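You operate a simulated robot arm through the tools that you are given. There is no shell and no other tool. Be economical: measure what you need, move in short steps, check, and stop when the job is done.

Carry out the task below with a simulated two-armed robot. There is one attempt and no reset: what you move stays moved.

JOB
Tighten the red and the blue hose clamp and lay both tails in the drip tray.
Fine: hold each tail while you turn its wing to the stop.
Where things are to end (x, y in the base frame): hose tail with the red wing within 50 mm of [230, 530]; hose tail with the blue wing within 50 mm of [320, 570].

The check looks at the end state, three seconds after you hand in, the way a careful person would. Anything else that was tipped, shoved, dropped, spilled or broken makes it a failure.

ROBOT AND FRAMES
Two 7-joint arms with two-finger parallel grippers on one trunk, on a base that drives. Base frame: it is fixed to the floor where the robot stands at the start and does not move with it; the origin is under the middle of the robot, x ahead of it, y to its left, z up; the surface under the hand at the start is at about z = 800. Readings come in mm, rad, newtons and seconds.
The left shoulder is at the start at [20, 113, 1172], the right one opposite. With the tool pointing down near the work surface each hand reaches from about 220 to 600 mm from the robot's upright axis, wherever it stands, measured 20 degrees to its own side. Places, roughly: blue wing of the hose clamp [600, -400, 900]; inside the grey drip tray with handles [300, 500, 800]; red wing of the hose clamp [500, 0, 900]; yellow wing of the hose clamp [600, 800, 300]. Payload 1.57 kg a hand.
The tool frame of a hand sits at the grasp point between the pads (the TCP): z along the fingers, y along the line on which they close. The tips reach 30 mm beyond it. The gripper opens to 80 mm. The fingers are 17 mm wide and 12 mm thick; the gripper's body (40 by 82 mm) begins 80 mm behind the TCP.
Orientation is told as [roll, pitch, yaw] about the base's x, y, z axes, in that order, counted from this pose: with the fingers straight down and closing along the base's y, the tool's x points along the base's -x, its y along +y and its z along -z.

CONTROLS
- The arms move only by the tool jog_arm. It takes "left_rows", "right_rows" or both (then of equal length, played together; a hand with none holds still); each is a list of rows, each a list of 7 numbers: the turn, a rotation vector about the base's x, y, z in rad, then the shift along the base's x, y, z in mm, then the finger opening in mm, from 0 to 80. In form: [[wx, wy, wz, tx, ty, tz, claw], ...]. A call has 1 to 20 rows; each row shifts and turns the commanded pose from where the row before left it. Each row takes 0.2 s and may step no farther than 50 mm and 0.15 rad from the row before; otherwise, or with a gripper value out of range, the whole call is refused. Where a pose cannot be reached the arm comes as near as it can. A force on the tool above 40 N (or 10 N above the force at the start of the call, whichever is more), or a blocked arm, ends the call early, and 0.2 s more pass. Each finger travels about 45 mm/s and halts on what it meets, pressing with about 34 N; the grip force reading is that of the motor and also rises with nothing between the fingers. The clock runs only during rows and for 0.2 s after the last one: add rows that do not move to give the fingers time. It gives the time, the measured TCP pose, the force on the tool (base axes), the opening and the grip force at its end, in the units of the frame above (readings bear some noise), with the torque about the TCP (base axes, N m) and any sound that the robot's microphone picked up.
- Cameras (640 x 400 px; columns grow to the right, rows downward): "scene" is now at [94, 35.9, 1307.6]; the picture's right is [0.36, -0.93, 0.00], its down [-0.43, -0.17, -0.89] and it looks along [0.83, 0.32, -0.46] (base axes); focal length 214 px, centre (320, 200). "left" rides on the left gripper at [72, 7, -122] in its tool frame; the picture's right is [-0.09, 1.00, 0.00], its down [-0.84, -0.08, -0.54] and it looks along [-0.54, -0.05, 0.84] (tool axes); focal length 238 px, centre (320, 200). "right" rides on the right gripper at [72, -7, -122] in its tool frame; the picture's right is [0.09, 1.00, 0.00], its down [-0.84, 0.08, -0.54] and it looks along [-0.54, 0.05, 0.84] (tool axes); focal length 238 px, centre (320, 200). There is no depth. A picture from a camera that has moved, and an enlarged one, comes with that camera's place and axes in the base frame and with its lens.
- grab_frame(camera): a new picture of that camera. The clock stands still meanwhile.
- move_column(by): slides the trunk up (or, below 0, down) by that many mm; the arms and the scene camera ride with it, the base frame stays. It gives what a move gives, with no picture.
- steer(legs): drives the robot by 1 to 6 legs, each [ahead, left, turn to the left] in mm, mm and rad, along the robot's own axes; the way and the turn of a leg run together, so that a leg with both is an arc; at most 1500 mm and 3.142 rad a leg. The arms and the cameras ride along, it lands a little off, and it stops where it bumps. It gives what a move gives.
- turn_head(pan, tilt): turns the head with the scene camera to pan (to the left, within 1.396 rad either way) and tilt (down, from -0.506 to 1.204), counted from straight ahead of the robot. It gives what a move gives.
- inspect(camera, box): a new picture of the part [left, top, right, bottom] of that camera's present view, enlarged. The clock stands still meanwhile.
- hand_in(): hands the job in; it is judged then, once.

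Go step by step. Nothing tells you exact positions but the pictures and the camera data: compare them with the known pose of the tool, close in by small moves and look again before you grip or let go. The budget is 120 turns and 100 pictures, counting those below and the enlarged ones. Unless the task says otherwise, let go and move clear before handing in, and close with one line.

The tools are called after "Call:" as a command line: name --argument value ..., lists and objects as JSON in quotes. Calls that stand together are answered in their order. jog_arm: Moves the arms, as the interface text tells. Its arguments: {"type":"object","properties":{"left_rows":{"type":"array"},"right_rows":{"type":"array"}},"required":[]} The other tools are called the same way: move_column (by) slides the trunk up or down; steer (legs) drives the base; turn_head (pan, tilt) turns the head that bears the scene camera; grab_frame (camera) takes a picture; inspect (camera, box) takes an enlarged picture of a part of a camera's view; hand_in () hands the job in.

At the start:

```text
t: 0.0
left_ee_pos: [355.3, 186.4, 1265.4]
left_tool_rot: [0.001, 0.0, 0.001]
left_contact_force: [0.2, 0.1, -0.7]
left_ft_torque: [-0.03, -0.03, 0.0]
left_opening: 79.9
left_grip_force: 0.0
right_ee_pos: [411.2, -183.5, 1167.3]
right_tool_rot: [0.002, -0.001, 0.001]
right_contact_force: [0.1, -1.2, 0.8]
right_ft_torque: [0.01, 0.02, -0.04]
right_opening: 80.2
right_grip_force: 0.1
trunk travel left (down, up): [-225.0, 345.0]
robot x, y, heading: [-2.0, 2.4, -0.001]
head pan, tilt: [0.37, 0.478]
```

scene: 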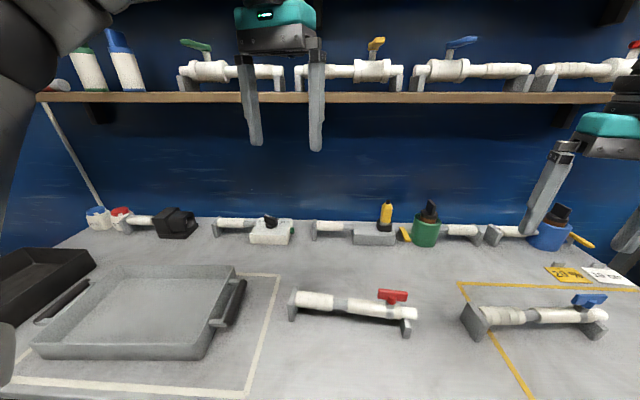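
right: 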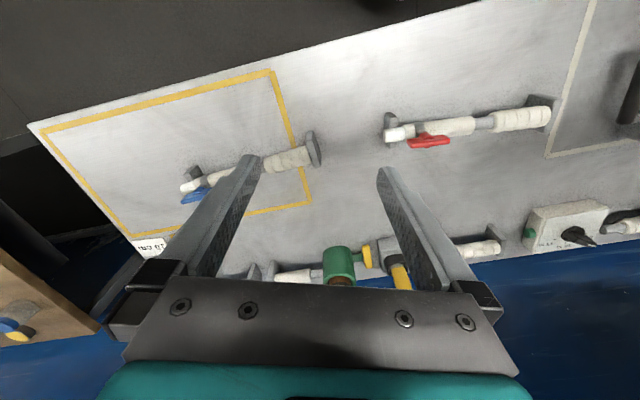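
left: 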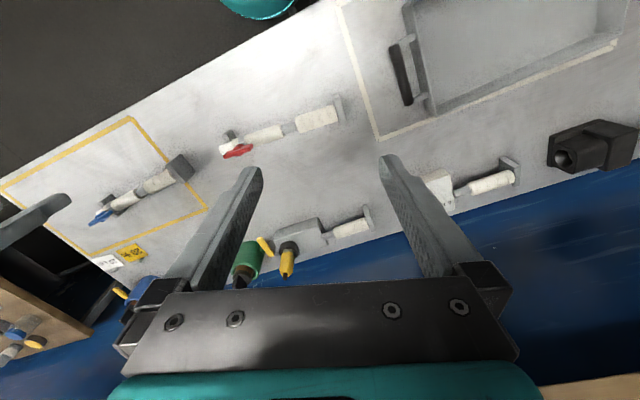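

I see the red-winged hose clamp near the centre of the bench, the blue one to the right inside a yellow outline with two tags, and the drip tray to the left. I'll look closer at each before I move.

Call:
inspect --camera "scene" --box '[270, 260, 450, 372]'

Call:
inspect --camera "scene" --box '[450, 250, 640, 369]'

Call:
inspect --camera "right" --box '[340, 70, 580, 220]'

```text
3.56 times, centred on (360, 316) of scene
camera zoom: at [94.0, 35.9, 1307.6], right [0.36, -0.93, 0.0], down [-0.43, -0.17, -0.89], along [0.83, 0.32, -0.46], focal length 763 px, centre (178, -212)
```

zoom: 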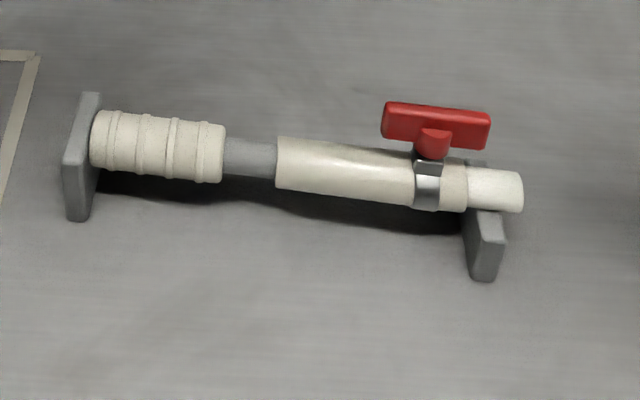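

```text
3.36 times, centred on (545, 310) of scene
camera zoom: at [94.0, 35.9, 1307.6], right [0.36, -0.93, 0.0], down [-0.43, -0.17, -0.89], along [0.83, 0.32, -0.46], focal length 721 px, centre (-436, -168)
```

zoom: 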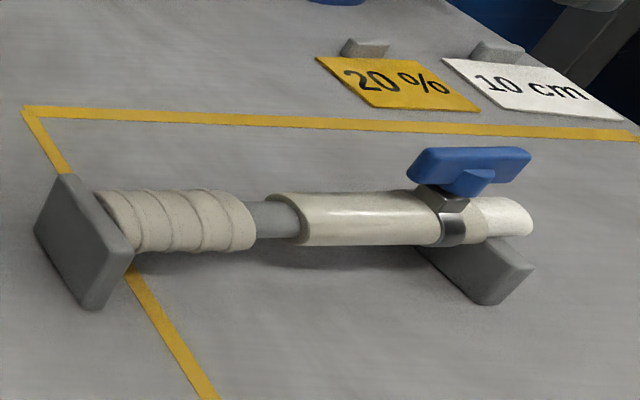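

```text
2.67 times, centred on (460, 145) of right
camera zoom: at [338.5, -189.7, 1289.9], right [-0.09, 1.0, 0.0], down [0.84, 0.08, 0.54], along [0.54, 0.05, -0.84], focal length 636 px, centre (-53, 347)
```

zoom: 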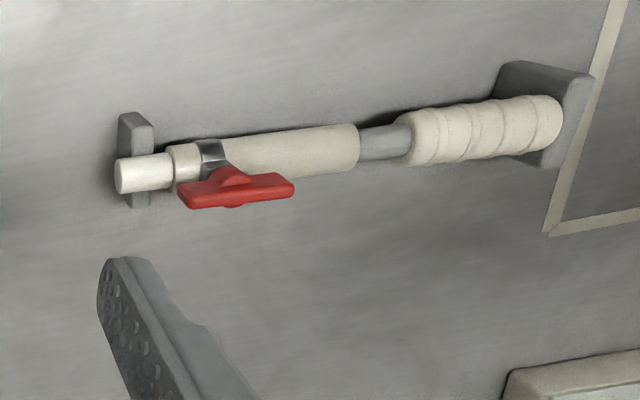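

The red wing triangulates to about (454, 4, 902). The yellow zone carries "20%" and "10 cm" tags, so I'll bring the left hand closer for a better look at the red clamp and inspect the tags and tray.

Call:
jog_arm --left_rows '[[0, 0, 0, -2, -30, -40, 80], [0, 0, 0, -2, -30, -40, 80], [0, 0, 0, -2, -30, -40, 80], [0, 0, 0, -2, -20, -40, 80], [0, 0, 0, -2, 0, -40, 80]]'

Call:
grab_frame --camera "left"

Call:
inspect --camera "scene" --box '[0, 230, 280, 400]'

Call:
inspect --camera "scene" --box '[530, 250, 640, 319]'

Call:
inspect --camera "scene" --box '[80, 190, 320, 340]'

Call:
inspect --camera "scene" --box '[160, 20, 640, 320]'

```text
t: 1.2
left_ee_pos: [346.5, 74.9, 1065.8]
left_tool_rot: [-0.001, -0.002, 0.002]
left_contact_force: [-0.9, -0.6, -0.6]
left_ft_torque: [0.01, 0.03, -0.01]
left_opening: 79.7
left_grip_force: 0.0
right_ee_pos: [411.9, -182.1, 1166.9]
right_tool_rot: [0.0, 0.0, 0.002]
right_contact_force: [0.2, -0.2, -0.6]
right_ft_torque: [0.01, -0.02, -0.01]
right_opening: 80.1
right_grip_force: 0.1
trunk travel left (down, up): [-225.0, 345.0]
robot x, y, heading: [-0.4, -1.3, -0.0]
head pan, tilt: [0.37, 0.478]
```

```text
93 pictures are left
camera left: at [273.4, 82.0, 1188.2], right [0.09, 1.0, 0.0], down [0.84, -0.08, 0.54], along [0.54, -0.05, -0.84], focal length 238 px, centre (320, 200)
```

left: 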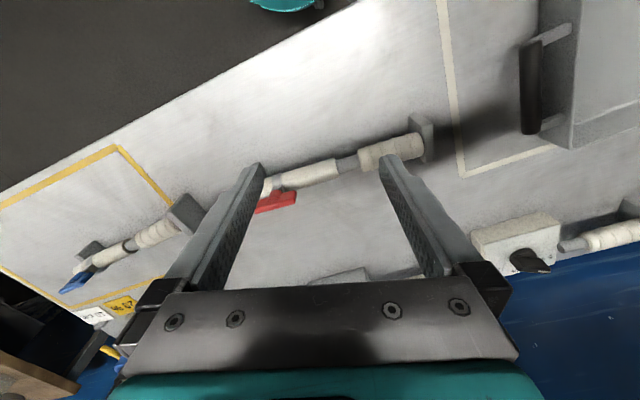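

```text
2.29 times, centred on (140, 315) of scene
camera zoom: at [94.2, 36.1, 1307.6], right [0.36, -0.93, 0.0], down [-0.43, -0.17, -0.89], along [0.83, 0.32, -0.46], focal length 490 px, centre (731, -63)
```

zoom: 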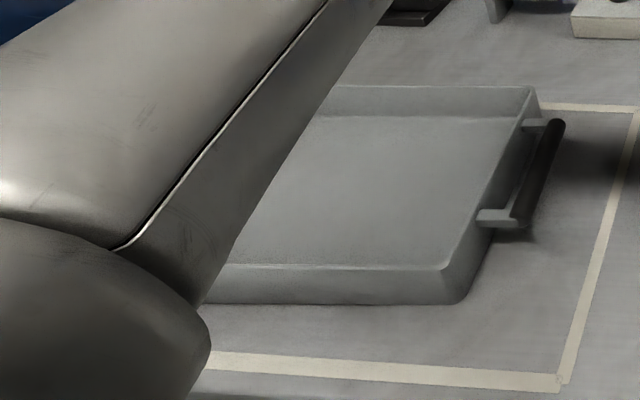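

```text
5.80 times, centred on (585, 284) of scene
camera zoom: at [94.2, 36.1, 1307.6], right [0.36, -0.93, 0.0], down [-0.43, -0.17, -0.89], along [0.83, 0.32, -0.46], focal length 1243 px, centre (-1216, -290)
```

zoom: 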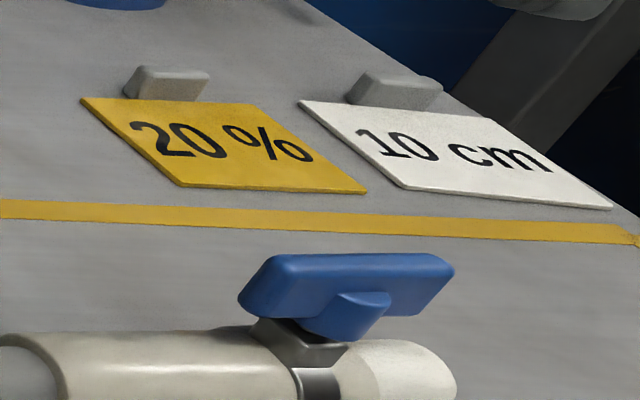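

```text
2.67 times, centred on (200, 265) of scene
camera zoom: at [94.2, 36.1, 1307.6], right [0.36, -0.93, 0.0], down [-0.43, -0.17, -0.89], along [0.83, 0.32, -0.46], focal length 572 px, centre (640, 27)
```

zoom: 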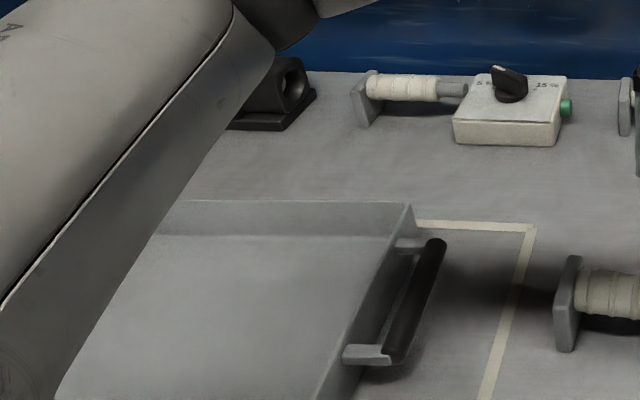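

```text
1.33 times, centred on (400, 170) of scene
camera zoom: at [94.2, 36.1, 1307.6], right [0.36, -0.93, 0.0], down [-0.43, -0.17, -0.89], along [0.83, 0.32, -0.46], focal length 286 px, centre (213, 240)
```

zoom: 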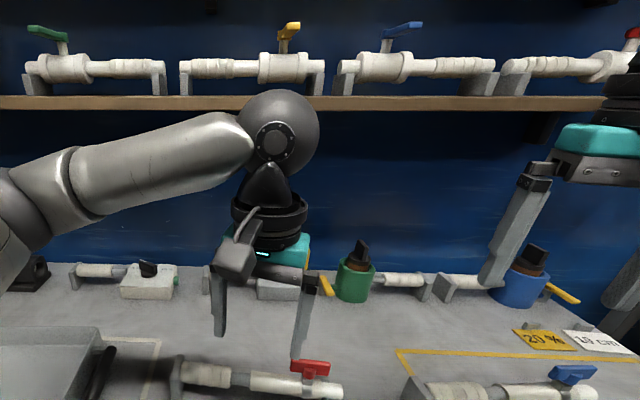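

The tail appears to be the cream hose with its clamp, pushed on a grey barb on the left and resting on a bracket at the right end. I'll turn both hands so that their fingers close along x and get closer views, left hand by the hose middle, right hand by the wing.

Call:
jog_arm --left_rows '[[0, 0, -0.1428, 9.4, 8.6, -1.5, 80], [0, 0, -0.1428, 9.4, 8.6, -1.5, 80], [0, 0, -0.1428, 9.4, 8.6, -1.5, 80], [0, 0, -0.1428, 9.4, 8.6, -1.5, 80], [0, 0, -0.1428, 9.4, 8.6, -1.5, 80], [0, 0, -0.1428, 9.4, 8.6, -1.5, 80], [0, 0, -0.1428, 9.4, 8.6, -1.5, 80], [0, 0, -0.1428, 9.4, 8.6, -1.5, 80], [0, 0, -0.1428, 9.4, 8.6, -1.5, 80], [0, 0, -0.1428, 9.4, 8.6, -1.5, 80], [0, 0, -0.1428, 9.4, 8.6, -1.5, 80]]' --right_rows '[[0, 0, 0.1428, 3.9, 12, -14, 80], [0, 0, 0.1428, 3.9, 12, -14, 80], [0, 0, 0.1428, 3.9, 12, -14, 80], [0, 0, 0.1428, 3.9, 12, -14, 80], [0, 0, 0.1428, 3.9, 12, -14, 80], [0, 0, 0.1428, 3.9, 12, -14, 80], [0, 0, 0.1428, 3.9, 12, -14, 80], [0, 0, 0.1428, 3.9, 12, -14, 80], [0, 0, 0.1428, 3.9, 12, -14, 80], [0, 0, 0.1428, 3.9, 12, -14, 80], [0, 0, 0.1428, 3.9, 12, -14, 80]]'

Call:
grab_frame --camera "left"

Call:
grab_frame --camera "right"

```text
t: 3.6
left_ee_pos: [449.3, 170.8, 1048.8]
left_tool_rot: [-0.002, -0.001, -1.573]
left_contact_force: [-0.3, 0.1, -0.6]
left_ft_torque: [0.01, -0.01, -0.03]
left_opening: 80.2
left_grip_force: 0.0
right_ee_pos: [404.2, -75.6, 1065.9]
right_tool_rot: [0.007, -0.001, 1.067]
right_contact_force: [-0.5, 0.2, 0.6]
right_ft_torque: [0.02, -0.01, 0.02]
right_opening: 79.9
right_grip_force: 0.1
right hand out of reach, approached as far as the arm can: row 7, 8, 9, 10, 11
trunk travel left (down, up): [-225.0, 345.0]
robot x, y, heading: [-4.0, 1.9, 0.004]
head pan, tilt: [0.37, 0.478]
```

```text
88 pictures are left
camera left: at [455.2, 241.8, 1171.3], right [1.0, -0.09, 0.0], down [-0.08, -0.84, 0.54], along [-0.05, -0.54, -0.84], focal length 238 px, centre (320, 200)
```

left: 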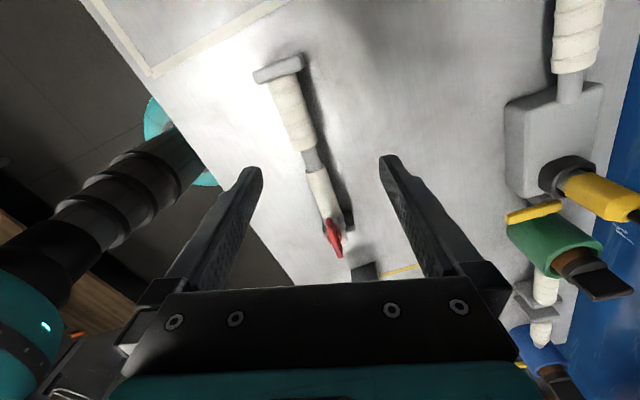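

```text
87 pictures are left
camera right: at [375.5, -140.9, 1189.0], right [-0.92, 0.4, 0.01], down [0.34, 0.77, 0.54], along [0.21, 0.5, -0.84], focal length 238 px, centre (320, 200)
```

right: 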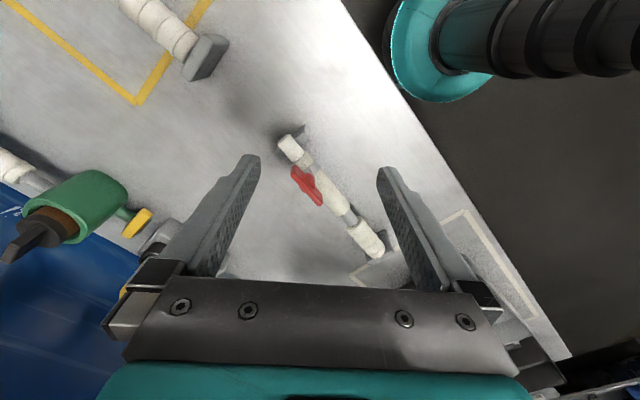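

The hose runs from about (393, 211) to (460, -54), tilted 14° from the y axis, and the wing lies along it, about 67 mm long. I'll test in free air whether the right hand over the wing can turn clockwise from yaw 0.25 to -1.35.

Call:
jog_arm --right_rows '[[0, 0, -0.136, 8, 10, -6, 80], [0, 0, -0.136, 8, 10, -6, 80], [0, 0, -0.136, 8, 10, -6, 80], [0, 0, -0.136, 8, 10, -6, 80], [0, 0, -0.136, 8, 10, -6, 80], [0, 0, -0.136, 8, 10, -6, 80], [0, 0, -0.145, 0, 0, 0, 80], [0, 0, -0.145, 0, 0, 0, 80], [0, 0, -0.145, 0, 0, 0, 80], [0, 0, -0.145, 0, 0, 0, 80], [0, 0, -0.145, 0, 0, 0, 80], [0, 0, -0.145, 0, 0, 0, 80], [0, 0, -0.145, 0, 0, 0, 80], [0, 0, -0.145, 0, 0, 0, 80], [0, 0, -0.145, 0, 0, 0, 80], [0, 0, -0.145, 0, 0, 0, 80], [0, 0, -0.145, 0, 0, 0, 80]]'

Call:
grab_frame --camera "right"

```text
t: 7.2
left_ee_pos: [449.0, 169.9, 1049.1]
left_tool_rot: [0.0, 0.0, -1.57]
left_contact_force: [-0.7, -0.5, 0.4]
left_ft_torque: [0.01, -0.01, -0.01]
left_opening: 79.9
left_grip_force: 0.0
right_ee_pos: [451.7, -13.2, 1029.8]
right_tool_rot: [0.007, -0.001, -1.349]
right_contact_force: [0.2, -0.3, -0.5]
right_ft_torque: [0.0, -0.01, -0.02]
right_opening: 80.0
right_grip_force: 0.0
trunk travel left (down, up): [-225.0, 345.0]
robot x, y, heading: [-0.1, -2.3, 0.0]
head pan, tilt: [0.37, 0.478]
```

```text
86 pictures are left
camera right: at [428.4, 54.1, 1153.5], right [0.95, 0.31, 0.01], down [0.26, -0.8, 0.54], along [0.17, -0.52, -0.84], focal length 238 px, centre (320, 200)
```

right: 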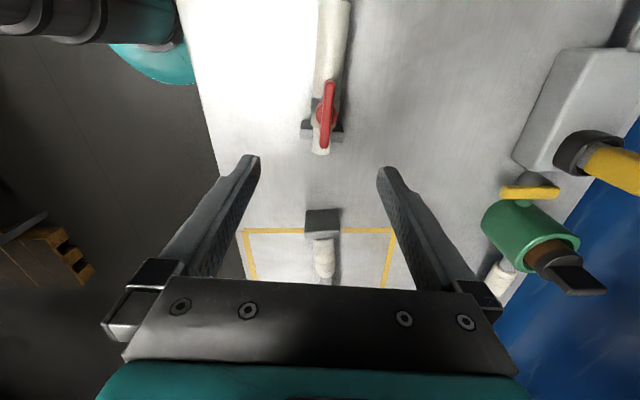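

The right hand reaches that turn. I'll zoom here on the red clamp, the bracket and the hose.

Call:
inspect --camera "right" --box '[240, 0, 420, 170]'

Call:
inspect --camera "left" --box '[240, 40, 400, 270]'

```text
2.35 times, centred on (330, 85) of right
camera zoom: at [428.4, 54.1, 1153.5], right [0.95, 0.31, 0.01], down [0.26, -0.8, 0.54], along [0.17, -0.52, -0.84], focal length 561 px, centre (296, 471)
```

zoom: 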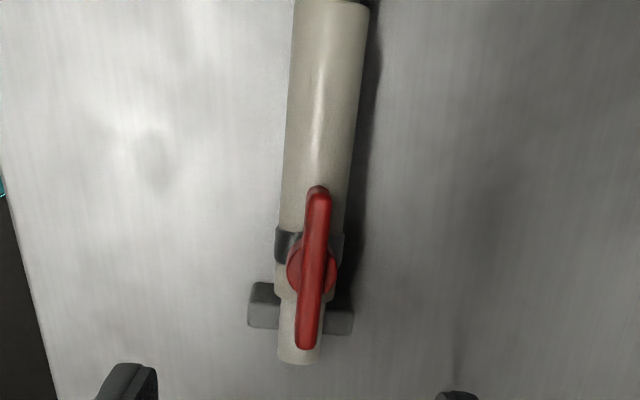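

```text
1.74 times, centred on (320, 155) of left
camera zoom: at [454.8, 241.6, 1171.4], right [1.0, -0.09, 0.0], down [-0.08, -0.84, 0.54], along [-0.05, -0.54, -0.84], focal length 414 px, centre (320, 278)
```

zoom: 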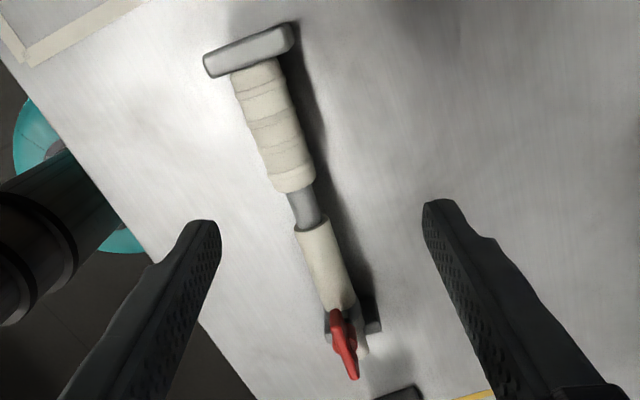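

The wing is centred at about (454, -1, 902), 65 mm long at 14.5°, and the hose is about 31 mm thick with its axis near z 857. I'll turn the right hand back and aside, and tilt the left hand to lean away from the wing while it approaches the hose at about (435, 72).

Call:
jog_arm --right_rows '[[0, 0, 0.1455, 0, -8, 2, 80], [0, 0, 0.1455, 0, -8, 2, 80], [0, 0, 0.1455, 0, -8, 2, 80], [0, 0, 0.1455, 0, -8, 2, 80], [0, 0, 0.1455, 0, -8, 2, 80], [0, 0, 0.1455, 0, -8, 2, 80], [0, 0, 0.1455, 0, -8, 2, 80], [0, 0, 0.1455, 0, -8, 2, 80], [0, 0, 0.1455, 0, -8, 2, 80], [0, 0, 0.1455, 0, -8, 2, 80], [0, 0, 0.1455, 0, 0, 0, 80], [0, 0, 0, 0, 0, 0, 80], [0, 0, 0, 0, 0, 0, 80]]' --left_rows '[[0, 0, 0.125, 0, 0, 0, 80], [0, 0, 0.125, 0, 0, 0, 80], [-0.121, -0.031, 0, 0, 0, 0, 80], [-0.121, -0.031, 0, 0, 0, 0, 80], [-0.121, -0.031, 0, 0, 0, 0, 80], [-0.121, -0.031, 0, 0, 0, 0, 80], [0, 0, 0, 0, 0, 0, 80], [0, 0, 0, 0, 0, 0, 80], [0, 0, 0, -3, -19, -18, 80], [0, 0, 0, -3, -19, -18, 80], [0, 0, 0, -3, -19, -18, 80], [0, 0, 0, -3, -19, -18, 80], [0, 0, 0, -3, -19, -18, 80]]'

Call:
grab_frame --camera "left"

Call:
grab_frame --camera "right"

```text
t: 10.0
left_ee_pos: [434.1, 73.9, 959.2]
left_tool_rot: [0.0, -0.502, -1.319]
left_contact_force: [-0.1, 0.4, 0.2]
left_ft_torque: [-0.02, 0.01, -0.01]
left_opening: 80.1
left_grip_force: 0.1
right_ee_pos: [451.6, -93.7, 1051.2]
right_tool_rot: [0.005, -0.002, 0.256]
right_contact_force: [-0.3, -0.2, 0.6]
right_ft_torque: [0.0, 0.01, -0.02]
right_opening: 80.0
right_grip_force: 0.0
trunk travel left (down, up): [-225.0, 345.0]
robot x, y, heading: [1.1, -2.0, 0.001]
head pan, tilt: [0.37, 0.478]
```

```text
83 pictures are left
camera left: at [409.7, 193.3, 1032.5], right [0.98, 0.17, 0.04], down [0.04, -0.48, 0.88], along [0.17, -0.86, -0.48], focal length 238 px, centre (320, 200)
```

left: 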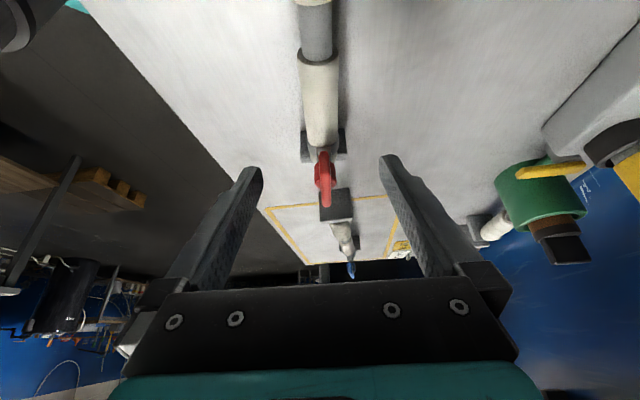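

```text
82 pictures are left
camera right: at [383.2, -119.7, 1173.4], right [-0.34, 0.94, 0.01], down [0.79, 0.28, 0.54], along [0.51, 0.19, -0.84], focal length 238 px, centre (320, 200)
```

right: 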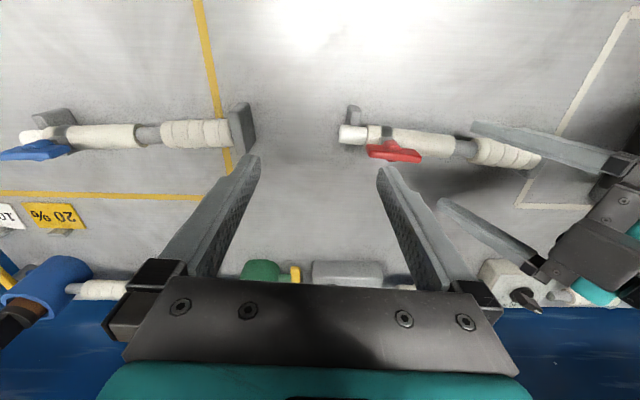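

The left hand is over the hose in line with it. I'll lower it straight down to straddle the hose and check the centring.

Call:
jog_arm --left_rows '[[0, 0, 0, 0, 0, -25, 80], [0, 0, 0, 0, 0, -25, 80], [0, 0, 0, 0, 0, -25, 80], [0, 0, 0, 0, 0, -15, 80], [0, 0, 0, 0, 0, -10, 80]]'

Call:
grab_frame --camera "left"

Call:
inspect --camera "right" --box '[320, 80, 640, 280]'

```text
t: 11.2
left_ee_pos: [433.7, 75.7, 860.6]
left_tool_rot: [0.001, -0.499, -1.322]
left_contact_force: [0.1, -0.3, -0.1]
left_ft_torque: [0.0, 0.02, 0.02]
left_opening: 79.8
left_grip_force: 0.0
right_ee_pos: [450.9, -93.7, 1049.3]
right_tool_rot: [0.006, -0.002, 0.256]
right_contact_force: [-0.1, -0.6, 0.0]
right_ft_torque: [0.01, 0.02, 0.01]
right_opening: 80.0
right_grip_force: 0.1
trunk travel left (down, up): [-225.0, 345.0]
robot x, y, heading: [0.2, -0.6, 0.002]
head pan, tilt: [0.37, 0.478]
```

```text
81 pictures are left
camera left: at [408.7, 195.1, 932.0], right [0.98, 0.17, 0.04], down [0.04, -0.48, 0.88], along [0.17, -0.86, -0.48], focal length 238 px, centre (320, 200)
```

left: 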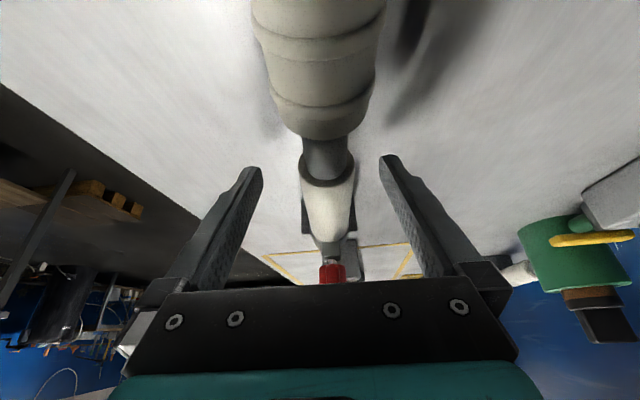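

```text
2.00 times, centred on (480, 180) of right
camera zoom: at [383.1, -119.4, 1173.6], right [-0.34, 0.94, 0.01], down [0.79, 0.28, 0.54], along [0.51, 0.19, -0.84], focal length 477 px, centre (0, 240)
```

zoom: 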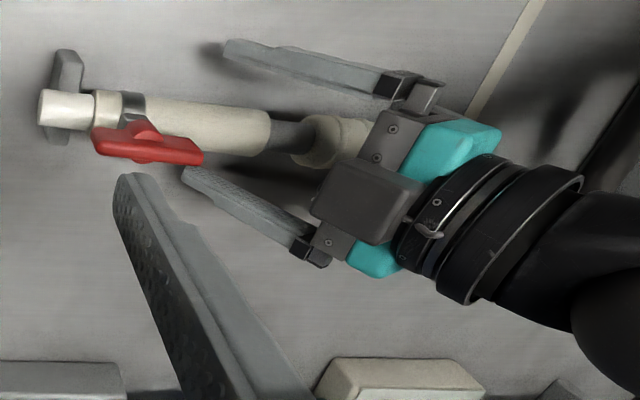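

The hose sits between the fingers, about 3 mm to the right of centre. I'll correct that and close on it.

Call:
jog_arm --left_rows '[[0, 0, 0, 3, 0.8, -1, 80], [0, 0, 0, 0, 0, 0, 55], [0, 0, 0, 0, 0, 0, 45], [0, 0, 0, 0, 0, 0, 36], [0, 0, 0, 0, 0, 0, 28], [0, 0, 0, 0, 0, 0, 20], [0, 0, 0, 0, 0, 0, 20], [0, 0, 0, 0, 0, 0, 20]]'

Call:
inspect --camera "right" --box '[320, 80, 640, 280]'

```text
t: 13.0
left_ee_pos: [436.9, 76.8, 858.5]
left_tool_rot: [0.0, -0.5, -1.321]
left_contact_force: [-0.5, 0.5, 1.7]
left_ft_torque: [0.01, 0.08, -0.17]
left_opening: 31.0
left_grip_force: 34.3
right_ee_pos: [451.0, -93.1, 1050.3]
right_tool_rot: [0.005, -0.001, 0.257]
right_contact_force: [0.0, 0.2, -0.1]
right_ft_torque: [-0.03, 0.02, -0.01]
right_opening: 80.0
right_grip_force: 0.1
trunk travel left (down, up): [-225.0, 345.0]
robot x, y, heading: [-3.4, -1.5, 0.003]
head pan, tilt: [0.37, 0.478]
```

```text
2.00 times, centred on (480, 180) of right
camera zoom: at [383.1, -119.4, 1173.6], right [-0.34, 0.94, 0.01], down [0.79, 0.28, 0.54], along [0.51, 0.19, -0.84], focal length 477 px, centre (0, 240)
```

zoom: 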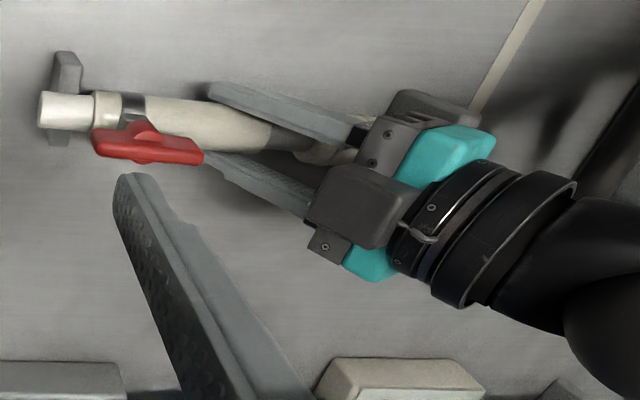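

The left hand holds the hose (31 mm, firm). I'll bring the right hand over the wing, above it, and check the centring before lowering.

Call:
jog_arm --right_rows '[[0, 0, 0, 0.6, 19, -5, 80], [0, 0, 0, 0.6, 19, -10, 80], [0, 0, 0, 0.6, 19, -20, 80], [0, 0, 0, 0.6, 19, -25, 80], [0, 0, 0, 0.6, 18, -25, 80], [0, 0, 0, 0, 0, 0, 80]]'

Call:
grab_frame --camera "right"

Call:
grab_frame --camera "left"

```text
t: 14.4
left_ee_pos: [435.3, 76.2, 858.5]
left_tool_rot: [0.002, -0.5, -1.321]
left_contact_force: [0.1, 0.5, 2.0]
left_ft_torque: [-0.09, -0.01, -0.04]
left_opening: 31.0
left_grip_force: 33.9
right_ee_pos: [456.6, -0.4, 965.1]
right_tool_rot: [0.006, -0.002, 0.256]
right_contact_force: [-0.7, 0.3, -0.6]
right_ft_torque: [-0.01, 0.0, 0.0]
right_opening: 80.1
right_grip_force: 0.1
trunk travel left (down, up): [-225.0, 345.0]
robot x, y, heading: [1.5, 1.3, 0.002]
head pan, tilt: [0.37, 0.478]
```

```text
78 pictures are left
camera right: at [386.8, -25.5, 1088.2], right [-0.34, 0.94, 0.01], down [0.79, 0.28, 0.54], along [0.51, 0.19, -0.84], focal length 238 px, centre (320, 200)
```

right: 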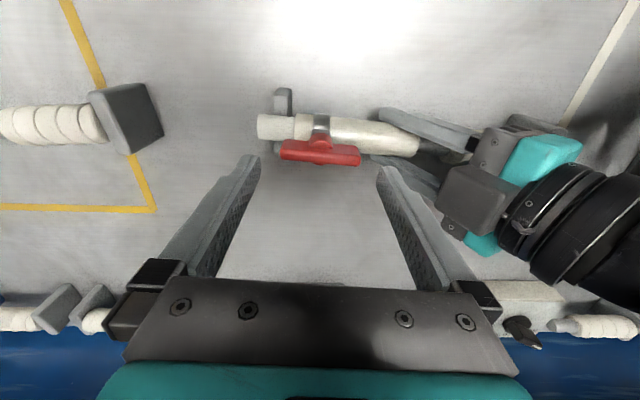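

```text
77 pictures are left
camera left: at [411.7, 195.8, 931.4], right [0.98, 0.17, 0.04], down [0.04, -0.48, 0.88], along [0.17, -0.86, -0.48], focal length 238 px, centre (320, 200)
```

left: 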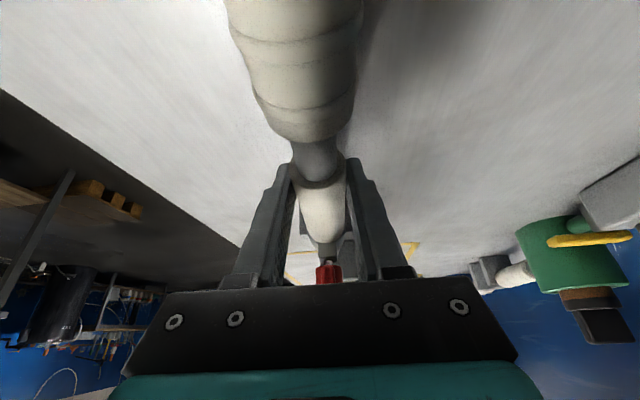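

The wing is centred between the fingertips. I'll lower the right hand to z 913 so that the fingers pass the wing's ends.

Call:
jog_arm --right_rows '[[0, 0, 0, 0, 0.5, -15, 80], [0, 0, 0, 0, 0, -15, 80], [0, 0, 0, 0, 0, -12, 80], [0, 0, 0, 0, 0, -10, 80]]'

Call:
grab_frame --camera "right"

```text
t: 15.4
left_ee_pos: [437.4, 76.7, 858.4]
left_tool_rot: [0.0, -0.5, -1.322]
left_contact_force: [-0.9, 0.5, 2.6]
left_ft_torque: [-0.02, -0.04, -0.12]
left_opening: 31.0
left_grip_force: 34.5
right_ee_pos: [455.7, -0.9, 913.6]
right_tool_rot: [0.003, -0.004, 0.257]
right_contact_force: [0.4, 0.0, 0.1]
right_ft_torque: [-0.01, 0.0, -0.01]
right_opening: 80.2
right_grip_force: 0.0
trunk travel left (down, up): [-225.0, 345.0]
robot x, y, heading: [-0.6, 0.0, -0.002]
head pan, tilt: [0.37, 0.478]
```

```text
76 pictures are left
camera right: at [386.9, -25.7, 1036.0], right [-0.34, 0.94, 0.01], down [0.79, 0.28, 0.54], along [0.51, 0.19, -0.84], focal length 238 px, centre (320, 200)
```

right: 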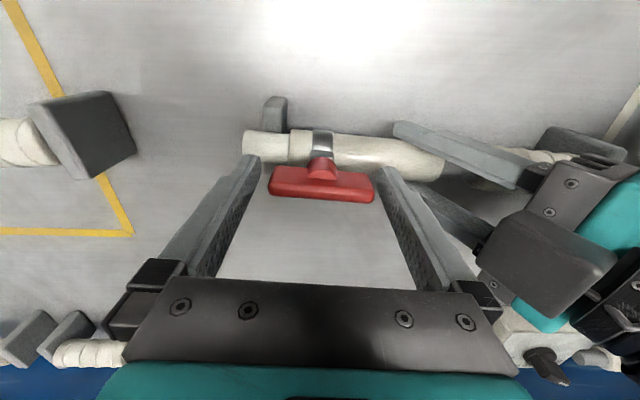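

The wing lies between the pads. I'll close on its ends.

Call:
jog_arm --right_rows '[[0, 0, 0, 0, 0, 0, 72], [0, 0, 0, 0, 0, 0, 66], [0, 0, 0, 0, 0, 0, 60], [0, 0, 0, 0, 0, 0, 58], [0, 0, 0, 0, 0, 0, 58]]'

Call:
grab_frame --camera "right"

```text
t: 16.6
left_ee_pos: [437.3, 76.9, 858.5]
left_tool_rot: [0.0, -0.502, -1.323]
left_contact_force: [0.6, -4.2, 1.1]
left_ft_torque: [0.68, 0.15, -0.02]
left_opening: 30.9
left_grip_force: 34.7
right_ee_pos: [454.5, 2.0, 912.9]
right_tool_rot: [0.006, -0.002, 0.258]
right_contact_force: [-1.3, 5.0, 0.6]
right_ft_torque: [-0.27, -0.13, -0.02]
right_opening: 63.2
right_grip_force: 34.5
trunk travel left (down, up): [-225.0, 345.0]
robot x, y, heading: [-1.5, -2.0, -0.001]
head pan, tilt: [0.37, 0.478]
```

```text
75 pictures are left
camera right: at [386.6, -25.3, 1036.0], right [-0.34, 0.94, 0.01], down [0.79, 0.28, 0.54], along [0.51, 0.19, -0.84], focal length 238 px, centre (320, 200)
```

right: 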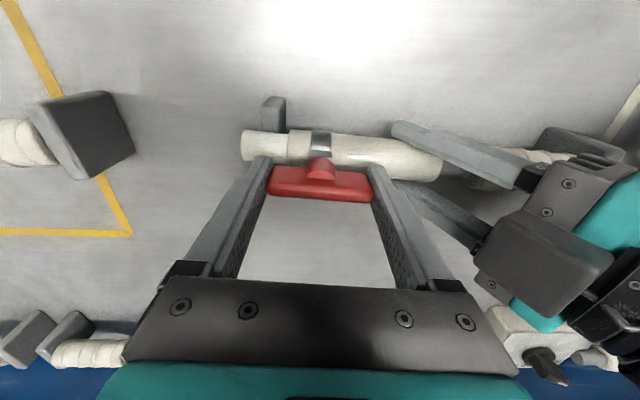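

The wing is gripped at 63 mm. I'll try a small clockwise turn and watch the torque.

Call:
jog_arm --right_rows '[[0, 0, -0.05, 0, 0, 0, 58], [0, 0, -0.05, 0, 0, 0, 58], [0, 0, -0.05, 0, 0, 0, 58], [0, 0, -0.05, 0, 0, 0, 58]]'

Call:
grab_frame --camera "right"

```text
t: 17.6
left_ee_pos: [435.5, 75.3, 858.5]
left_tool_rot: [0.0, -0.5, -1.32]
left_contact_force: [0.2, -5.5, 1.1]
left_ft_torque: [0.25, -0.01, -0.08]
left_opening: 31.0
left_grip_force: 34.4
right_ee_pos: [453.9, 1.2, 913.7]
right_tool_rot: [0.008, -0.002, 0.056]
right_contact_force: [-0.1, 5.5, -1.0]
right_ft_torque: [-0.21, -0.03, 0.01]
right_opening: 63.2
right_grip_force: 34.2
trunk travel left (down, up): [-225.0, 345.0]
robot x, y, heading: [0.3, 1.6, -0.003]
head pan, tilt: [0.37, 0.478]
```

```text
74 pictures are left
camera right: at [382.9, -11.2, 1036.1], right [-0.15, 0.99, 0.01], down [0.83, 0.12, 0.54], along [0.54, 0.09, -0.84], focal length 238 px, centre (320, 200)
```

right: 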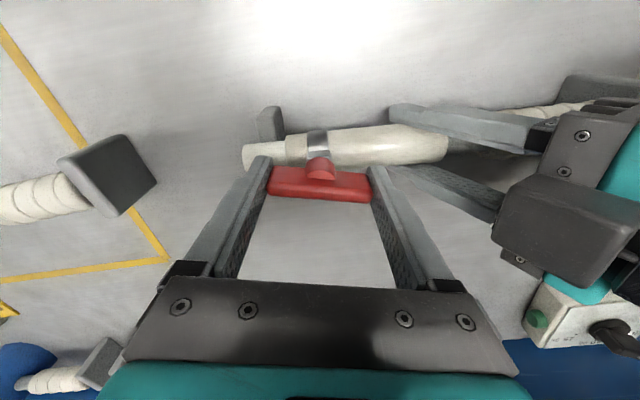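

The wing turns with the hand while the hose stays still. I'll carry on clockwise.

Call:
jog_arm --right_rows '[[0, 0, -0.08, 0, 0, 0, 58], [0, 0, -0.08, 0, 0, 0, 58], [0, 0, -0.08, 0, 0, 0, 58], [0, 0, -0.08, 0, 0, 0, 58], [0, 0, -0.08, 0, 0, 0, 58], [0, 0, -0.08, 0, 0, 0, 58]]'

```text
t: 19.0
left_ee_pos: [437.2, 76.5, 858.5]
left_tool_rot: [0.002, -0.501, -1.322]
left_contact_force: [-0.8, -9.2, 2.7]
left_ft_torque: [0.13, 0.01, -0.25]
left_opening: 31.1
left_grip_force: 34.0
right_ee_pos: [454.5, 0.5, 912.8]
right_tool_rot: [0.007, -0.002, -0.426]
right_contact_force: [0.0, 7.2, -0.5]
right_ft_torque: [-0.18, -0.03, 0.02]
right_opening: 63.2
right_grip_force: 33.9
trunk travel left (down, up): [-225.0, 345.0]
robot x, y, heading: [-2.8, -4.0, 0.0]
head pan, tilt: [0.37, 0.478]
```

Call:
jog_arm --right_rows '[[0, 0, -0.08, 0, 0.5, 0, 58], [0, 0, -0.08, 0, 0.5, 0, 58], [0, 0, -0.08, 0, 0, 0, 58], [0, 0, -0.08, 0, 0, 0, 58], [0, 0, -0.08, 0, 0, 0, 58], [0, 0, -0.08, 0, 0, 0, 58]]'

Call:
grab_frame --camera "right"

```text
t: 20.4
left_ee_pos: [436.5, 75.8, 858.1]
left_tool_rot: [0.0, -0.5, -1.322]
left_contact_force: [-3.2, -3.8, 4.9]
left_ft_torque: [-0.38, -0.12, -0.24]
left_opening: 31.1
left_grip_force: 34.3
right_ee_pos: [455.5, 1.9, 913.6]
right_tool_rot: [0.005, -0.003, -0.905]
right_contact_force: [3.4, 3.0, -2.0]
right_ft_torque: [-0.2, -0.15, -0.01]
right_opening: 63.5
right_grip_force: 33.7
trunk travel left (down, up): [-225.0, 345.0]
robot x, y, heading: [-1.3, -0.8, 0.0]
head pan, tilt: [0.37, 0.478]
```

```text
73 pictures are left
camera right: at [404.0, 53.1, 1036.1], right [0.73, 0.69, 0.01], down [0.57, -0.61, 0.54], along [0.38, -0.39, -0.84], focal length 238 px, centre (320, 200)
```

right: 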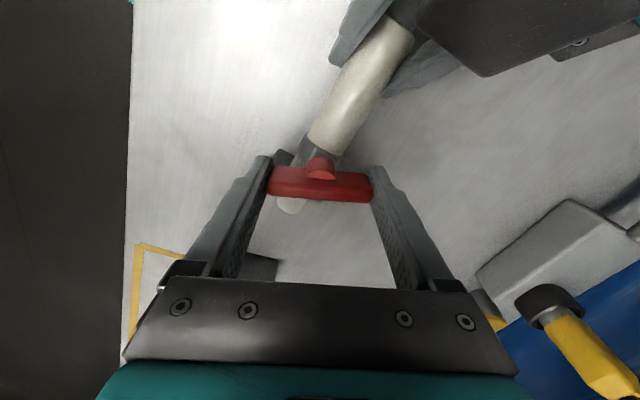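

Call:
jog_arm --right_rows '[[0, 0, -0.08, 0.5, 0.5, 0, 58], [0, 0, -0.08, 0, 0, 0, 58], [0, 0, -0.08, 0, 0, 0, 58], [0, 0, -0.08, 0, 0, 0, 58], [0, 0, -0.08, 0, 0, 0, 58], [0, 0, -0.08, 0, 0, 0, 58]]'

Call:
grab_frame --camera "right"

```text
t: 21.8
left_ee_pos: [437.1, 76.7, 857.4]
left_tool_rot: [0.002, -0.498, -1.321]
left_contact_force: [0.5, 3.7, 5.2]
left_ft_torque: [-0.15, -0.08, -0.15]
left_opening: 31.4
left_grip_force: 33.0
right_ee_pos: [454.7, 2.2, 913.0]
right_tool_rot: [0.007, -0.004, -1.386]
right_contact_force: [0.5, -4.6, 0.3]
right_ft_torque: [0.12, 0.35, -0.04]
right_opening: 63.3
right_grip_force: 33.9
trunk travel left (down, up): [-225.0, 345.0]
robot x, y, heading: [-0.2, 2.2, 0.001]
head pan, tilt: [0.37, 0.478]
```

```text
72 pictures are left
camera right: at [434.2, 70.9, 1036.1], right [0.96, 0.27, 0.01], down [0.23, -0.81, 0.54], along [0.15, -0.52, -0.84], focal length 238 px, centre (320, 200)
```

right: 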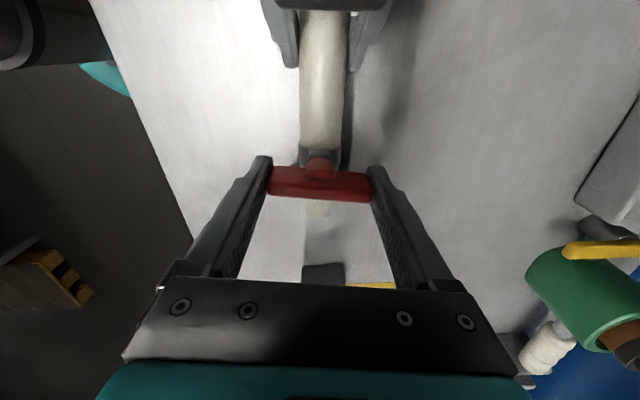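

More than 90° turned and no stop yet; I'll keep going in smaller steps and watch torque and reach.

Call:
jog_arm --right_rows '[[0, 0, -0.06, 0, -0.5, 0, 58], [0, 0, -0.06, 0, -0.5, 0, 58], [0, 0, -0.06, 0, 0, 0, 58], [0, 0, -0.06, 0, 0, 0, 58], [0, 0, -0.06, 0, 0, 0, 58]]'

```text
t: 23.0
left_ee_pos: [436.9, 77.4, 858.3]
left_tool_rot: [-0.001, -0.499, -1.322]
left_contact_force: [0.7, 1.5, 6.7]
left_ft_torque: [0.66, 0.05, -0.1]
left_opening: 30.9
left_grip_force: 33.8
right_ee_pos: [455.1, 0.5, 913.8]
right_tool_rot: [0.006, -0.001, -1.683]
right_contact_force: [-0.4, 0.3, -1.7]
right_ft_torque: [-0.16, 0.2, 0.0]
right_opening: 63.2
right_grip_force: 33.9
trunk travel left (down, up): [-225.0, 345.0]
robot x, y, heading: [1.4, -1.3, 0.003]
head pan, tilt: [0.37, 0.478]
```

Call:
jog_arm --right_rows '[[0, 0, -0.06, 0, 0, 0, 58], [0, 0, -0.06, 0, 0, 0, 58], [0, 0, -0.06, 0, 0, 0, 58], [0, 0, -0.06, 0, 0, 0, 58], [0, 0, -0.06, 0, 0, 0, 58]]'

Call:
grab_frame --camera "right"

```text
t: 24.2
left_ee_pos: [438.6, 76.0, 857.7]
left_tool_rot: [0.001, -0.5, -1.319]
left_contact_force: [3.4, 1.5, 3.8]
left_ft_torque: [0.02, 0.11, 0.05]
left_opening: 30.9
left_grip_force: 34.3
right_ee_pos: [456.0, 1.4, 913.7]
right_tool_rot: [0.006, -0.002, -1.985]
right_contact_force: [-2.6, -2.6, -0.7]
right_ft_torque: [0.57, 0.33, -0.02]
right_opening: 63.4
right_grip_force: 33.9
trunk travel left (down, up): [-225.0, 345.0]
robot x, y, heading: [1.1, -2.9, 0.001]
head pan, tilt: [0.37, 0.478]
```

```text
71 pictures are left
camera right: at [477.1, 69.6, 1036.3], right [0.95, -0.32, 0.01], down [-0.27, -0.8, 0.54], along [-0.17, -0.52, -0.84], focal length 238 px, centre (320, 200)
```

right: 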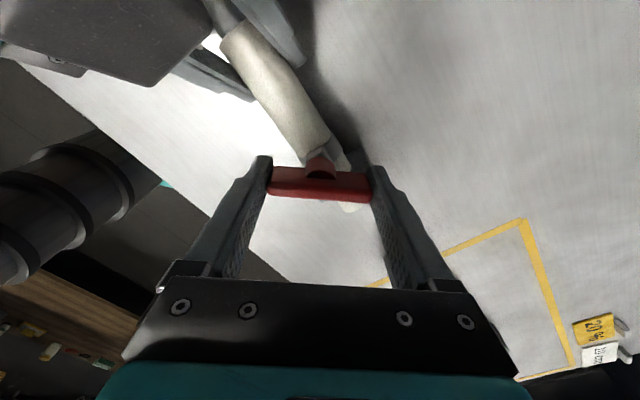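

Call:
jog_arm --right_rows '[[0, 0, -0.06, 0, 0, 0, 58], [0, 0, -0.06, 0, 0, 0, 58], [0, 0, -0.06, 0, 0, 0, 58], [0, 0, -0.06, 0, 0, 0, 58], [0, 0, -0.06, 0, 0, 0, 58]]'

```text
t: 25.4
left_ee_pos: [436.9, 77.1, 857.9]
left_tool_rot: [-0.001, -0.499, -1.321]
left_contact_force: [5.1, 0.4, 1.4]
left_ft_torque: [-0.03, -0.05, 0.02]
left_opening: 31.0
left_grip_force: 34.1
right_ee_pos: [455.7, 0.6, 913.0]
right_tool_rot: [0.007, -0.001, -2.283]
right_contact_force: [-3.0, -1.6, 4.1]
right_ft_torque: [0.32, 0.45, 0.06]
right_opening: 63.6
right_grip_force: 34.1
trunk travel left (down, up): [-225.0, 345.0]
robot x, y, heading: [-2.8, 4.5, -0.003]
head pan, tilt: [0.37, 0.478]
```

Call:
jog_arm --right_rows '[[0, 0, -0.06, 0, 0, 0, 58], [0, 0, -0.06, 0, 0, 0, 58], [0, 0, -0.06, 0, 0, 0, 58], [0, 0, -0.06, 0, 0, 0, 58]]'

Call:
grab_frame --camera "right"

```text
t: 26.4
left_ee_pos: [436.1, 76.1, 857.3]
left_tool_rot: [0.0, -0.498, -1.322]
left_contact_force: [2.6, 0.3, 3.1]
left_ft_torque: [0.3, 0.01, -0.13]
left_opening: 30.9
left_grip_force: 33.7
right_ee_pos: [454.5, 2.0, 913.8]
right_tool_rot: [0.008, 0.0, -2.526]
right_contact_force: [0.4, 0.7, 1.3]
right_ft_torque: [0.1, 0.2, -0.02]
right_opening: 63.5
right_grip_force: 33.6
trunk travel left (down, up): [-225.0, 345.0]
robot x, y, heading: [2.2, 2.2, 0.005]
head pan, tilt: [0.37, 0.478]
```

```text
70 pictures are left
camera right: at [509.2, 48.4, 1036.2], right [0.65, -0.76, 0.01], down [-0.64, -0.54, 0.54], along [-0.41, -0.36, -0.84], focal length 238 px, centre (320, 200)
```

right: 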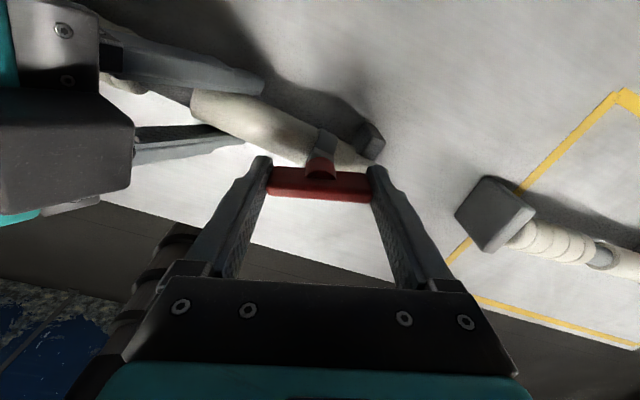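

Call:
jog_arm --right_rows '[[0, 0, -0.06, 0, 0, 0, 58], [0, 0, -0.06, 0, 0, 0, 58], [0, 0, -0.06, 0, 0, 0, 58], [0, 0, -0.06, 0, 0, 0, 58], [0, 0, -0.06, 0, 0, 0, 58], [0, 0, -0.06, 0, 0, 0, 58]]'

```text
t: 27.8
left_ee_pos: [436.2, 77.3, 857.4]
left_tool_rot: [0.0, -0.499, -1.32]
left_contact_force: [-1.3, 0.6, 4.9]
left_ft_torque: [0.05, -0.01, -0.06]
left_opening: 31.0
left_grip_force: 33.9
right_ee_pos: [456.2, 1.6, 912.7]
right_tool_rot: [0.007, -0.001, -2.885]
right_contact_force: [0.2, -0.8, -2.2]
right_ft_torque: [0.2, 0.15, 0.01]
right_opening: 63.5
right_grip_force: 33.8
trunk travel left (down, up): [-225.0, 345.0]
robot x, y, heading: [-0.1, 4.3, 0.003]
head pan, tilt: [0.37, 0.478]
```

Half a turn is done with almost no resistance; I'll continue while the wrist allows.

Call:
jog_arm --right_rows '[[0, 0, -0.06, 0, 0, 0, 58], [0, 0, -0.06, 0, 0, 0, 58], [0, 0, -0.06, 0, 0, 0, 58], [0, 0, -0.06, 0, 0, 0, 58], [0, 0, -0.06, 0, 0, 0, 58], [0, 0, -0.06, 0, 0, 0, 58]]'

Call:
grab_frame --camera "right"

```text
t: 29.2
left_ee_pos: [436.7, 76.1, 857.7]
left_tool_rot: [-0.001, -0.5, -1.319]
left_contact_force: [-1.8, 2.5, 3.9]
left_ft_torque: [0.07, 0.2, -0.54]
left_opening: 31.2
left_grip_force: 33.9
right_ee_pos: [455.5, 0.8, 914.2]
right_tool_rot: [0.005, 0.0, 3.037]
right_contact_force: [2.6, -5.0, 2.4]
right_ft_torque: [0.31, 0.11, 0.65]
right_opening: 62.8
right_grip_force: 33.7
trunk travel left (down, up): [-225.0, 345.0]
robot x, y, heading: [1.3, -1.9, -0.001]
head pan, tilt: [0.37, 0.478]
```

```text
69 pictures are left
camera right: at [527.5, 0.1, 1036.7], right [-0.01, -1.0, 0.01], down [-0.84, 0.01, 0.54], along [-0.54, 0.0, -0.84], focal length 238 px, centre (320, 200)
```

right: 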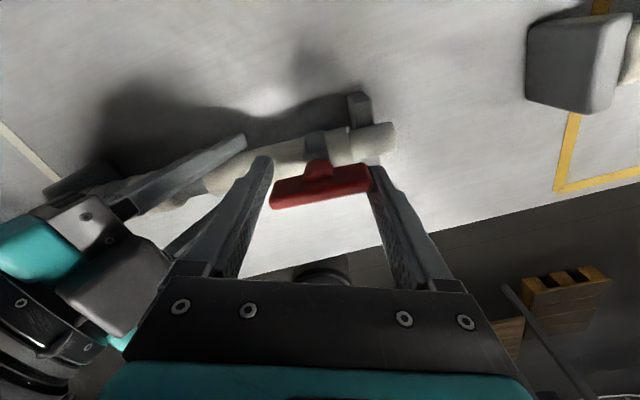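

Torque rose to 0.65 N·m and the wing stayed while the pads slid, so it seems to have met the stop after half a turn. I'll push slightly further to confirm the wing stays put.

Call:
jog_arm --right_rows '[[0, 0, -0.05, 0, 0, 0, 58], [0, 0, -0.05, 0, 0, 0, 58]]'

Call:
grab_frame --camera "right"

```text
t: 29.8
left_ee_pos: [437.0, 77.0, 857.6]
left_tool_rot: [0.001, -0.5, -1.318]
left_contact_force: [0.6, 1.8, 3.0]
left_ft_torque: [0.39, 0.23, -0.13]
left_opening: 31.2
left_grip_force: 33.9
right_ee_pos: [455.6, 2.5, 913.7]
right_tool_rot: [0.005, -0.004, 2.939]
right_contact_force: [-0.3, 0.1, 0.6]
right_ft_torque: [0.03, -0.02, 0.01]
right_opening: 58.0
right_grip_force: 0.1
trunk travel left (down, up): [-225.0, 345.0]
robot x, y, heading: [3.6, 0.3, -0.001]
head pan, tilt: [0.37, 0.478]
```

```text
68 pictures are left
camera right: at [526.6, -5.4, 1036.3], right [-0.11, -0.99, 0.0], down [-0.83, 0.09, 0.54], along [-0.54, 0.06, -0.84], focal length 238 px, centre (320, 200)
```

right: 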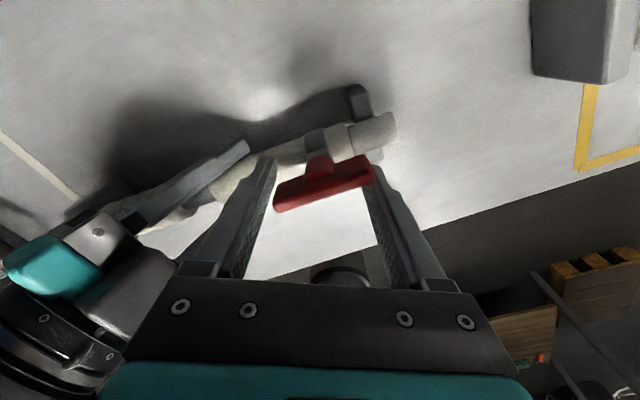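

The pads slid off the wing's ends while the wing stayed aligned with the hose, which speaks for the stop. I'll verify with a firmer grip across the wing's flat: open, rise, turn back to yaw -1.32.

Call:
jog_arm --right_rows '[[0, 0, 0.05, 0, 0, 0, 70], [0, 0, 0.05, 0, 0, 0, 80], [0, 0, 0, 0, 0, 0, 80], [0, 0, 0, 0, 0, 25, 80], [0, 0, 0, 0, 0, 30, 80], [0, 0, 0.148, 0, 0, 0, 80], [0, 0, 0.148, 0, 0, 0, 80], [0, 0, 0.148, 0, 0, 0, 80], [0, 0, 0.148, 0, 0, 0, 80], [0, 0, 0.148, 0, 0, 0, 80], [0, 0, 0.148, 0, 0, 0, 80], [0, 0, 0.148, 0, 0, 0, 80], [0, 0, 0.148, 0, 0, 0, 80], [0, 0, 0.148, 0, 0, 0, 80], [0, 0, 0.148, 0, 0, 0, 80], [0, 0, 0.148, 0, 0, 0, 80], [0, 0, 0.148, 0, 0, 0, 80], [0, 0, 0.148, 0, 0, 0, 80]]'

Call:
grab_frame --camera "right"

```text
t: 33.6
left_ee_pos: [436.2, 77.4, 858.8]
left_tool_rot: [-0.001, -0.499, -1.322]
left_contact_force: [0.3, 0.1, 0.2]
left_ft_torque: [-0.13, 0.0, -0.02]
left_opening: 30.9
left_grip_force: 34.3
right_ee_pos: [455.5, 0.8, 968.5]
right_tool_rot: [0.006, -0.003, -1.318]
right_contact_force: [-0.2, -0.1, -0.5]
right_ft_torque: [0.01, -0.02, -0.01]
right_opening: 80.1
right_grip_force: 0.2
trunk travel left (down, up): [-225.0, 345.0]
robot x, y, heading: [2.0, 0.7, 0.003]
head pan, tilt: [0.37, 0.478]
```

```text
67 pictures are left
camera right: at [429.7, 68.7, 1091.3], right [0.94, 0.34, 0.01], down [0.28, -0.79, 0.54], along [0.19, -0.51, -0.84], focal length 238 px, centre (320, 200)
```

right: 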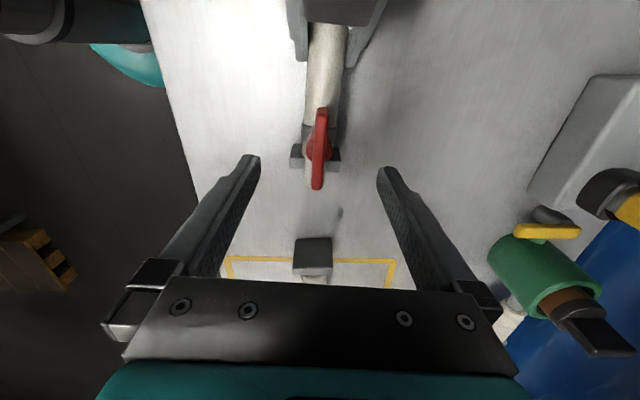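

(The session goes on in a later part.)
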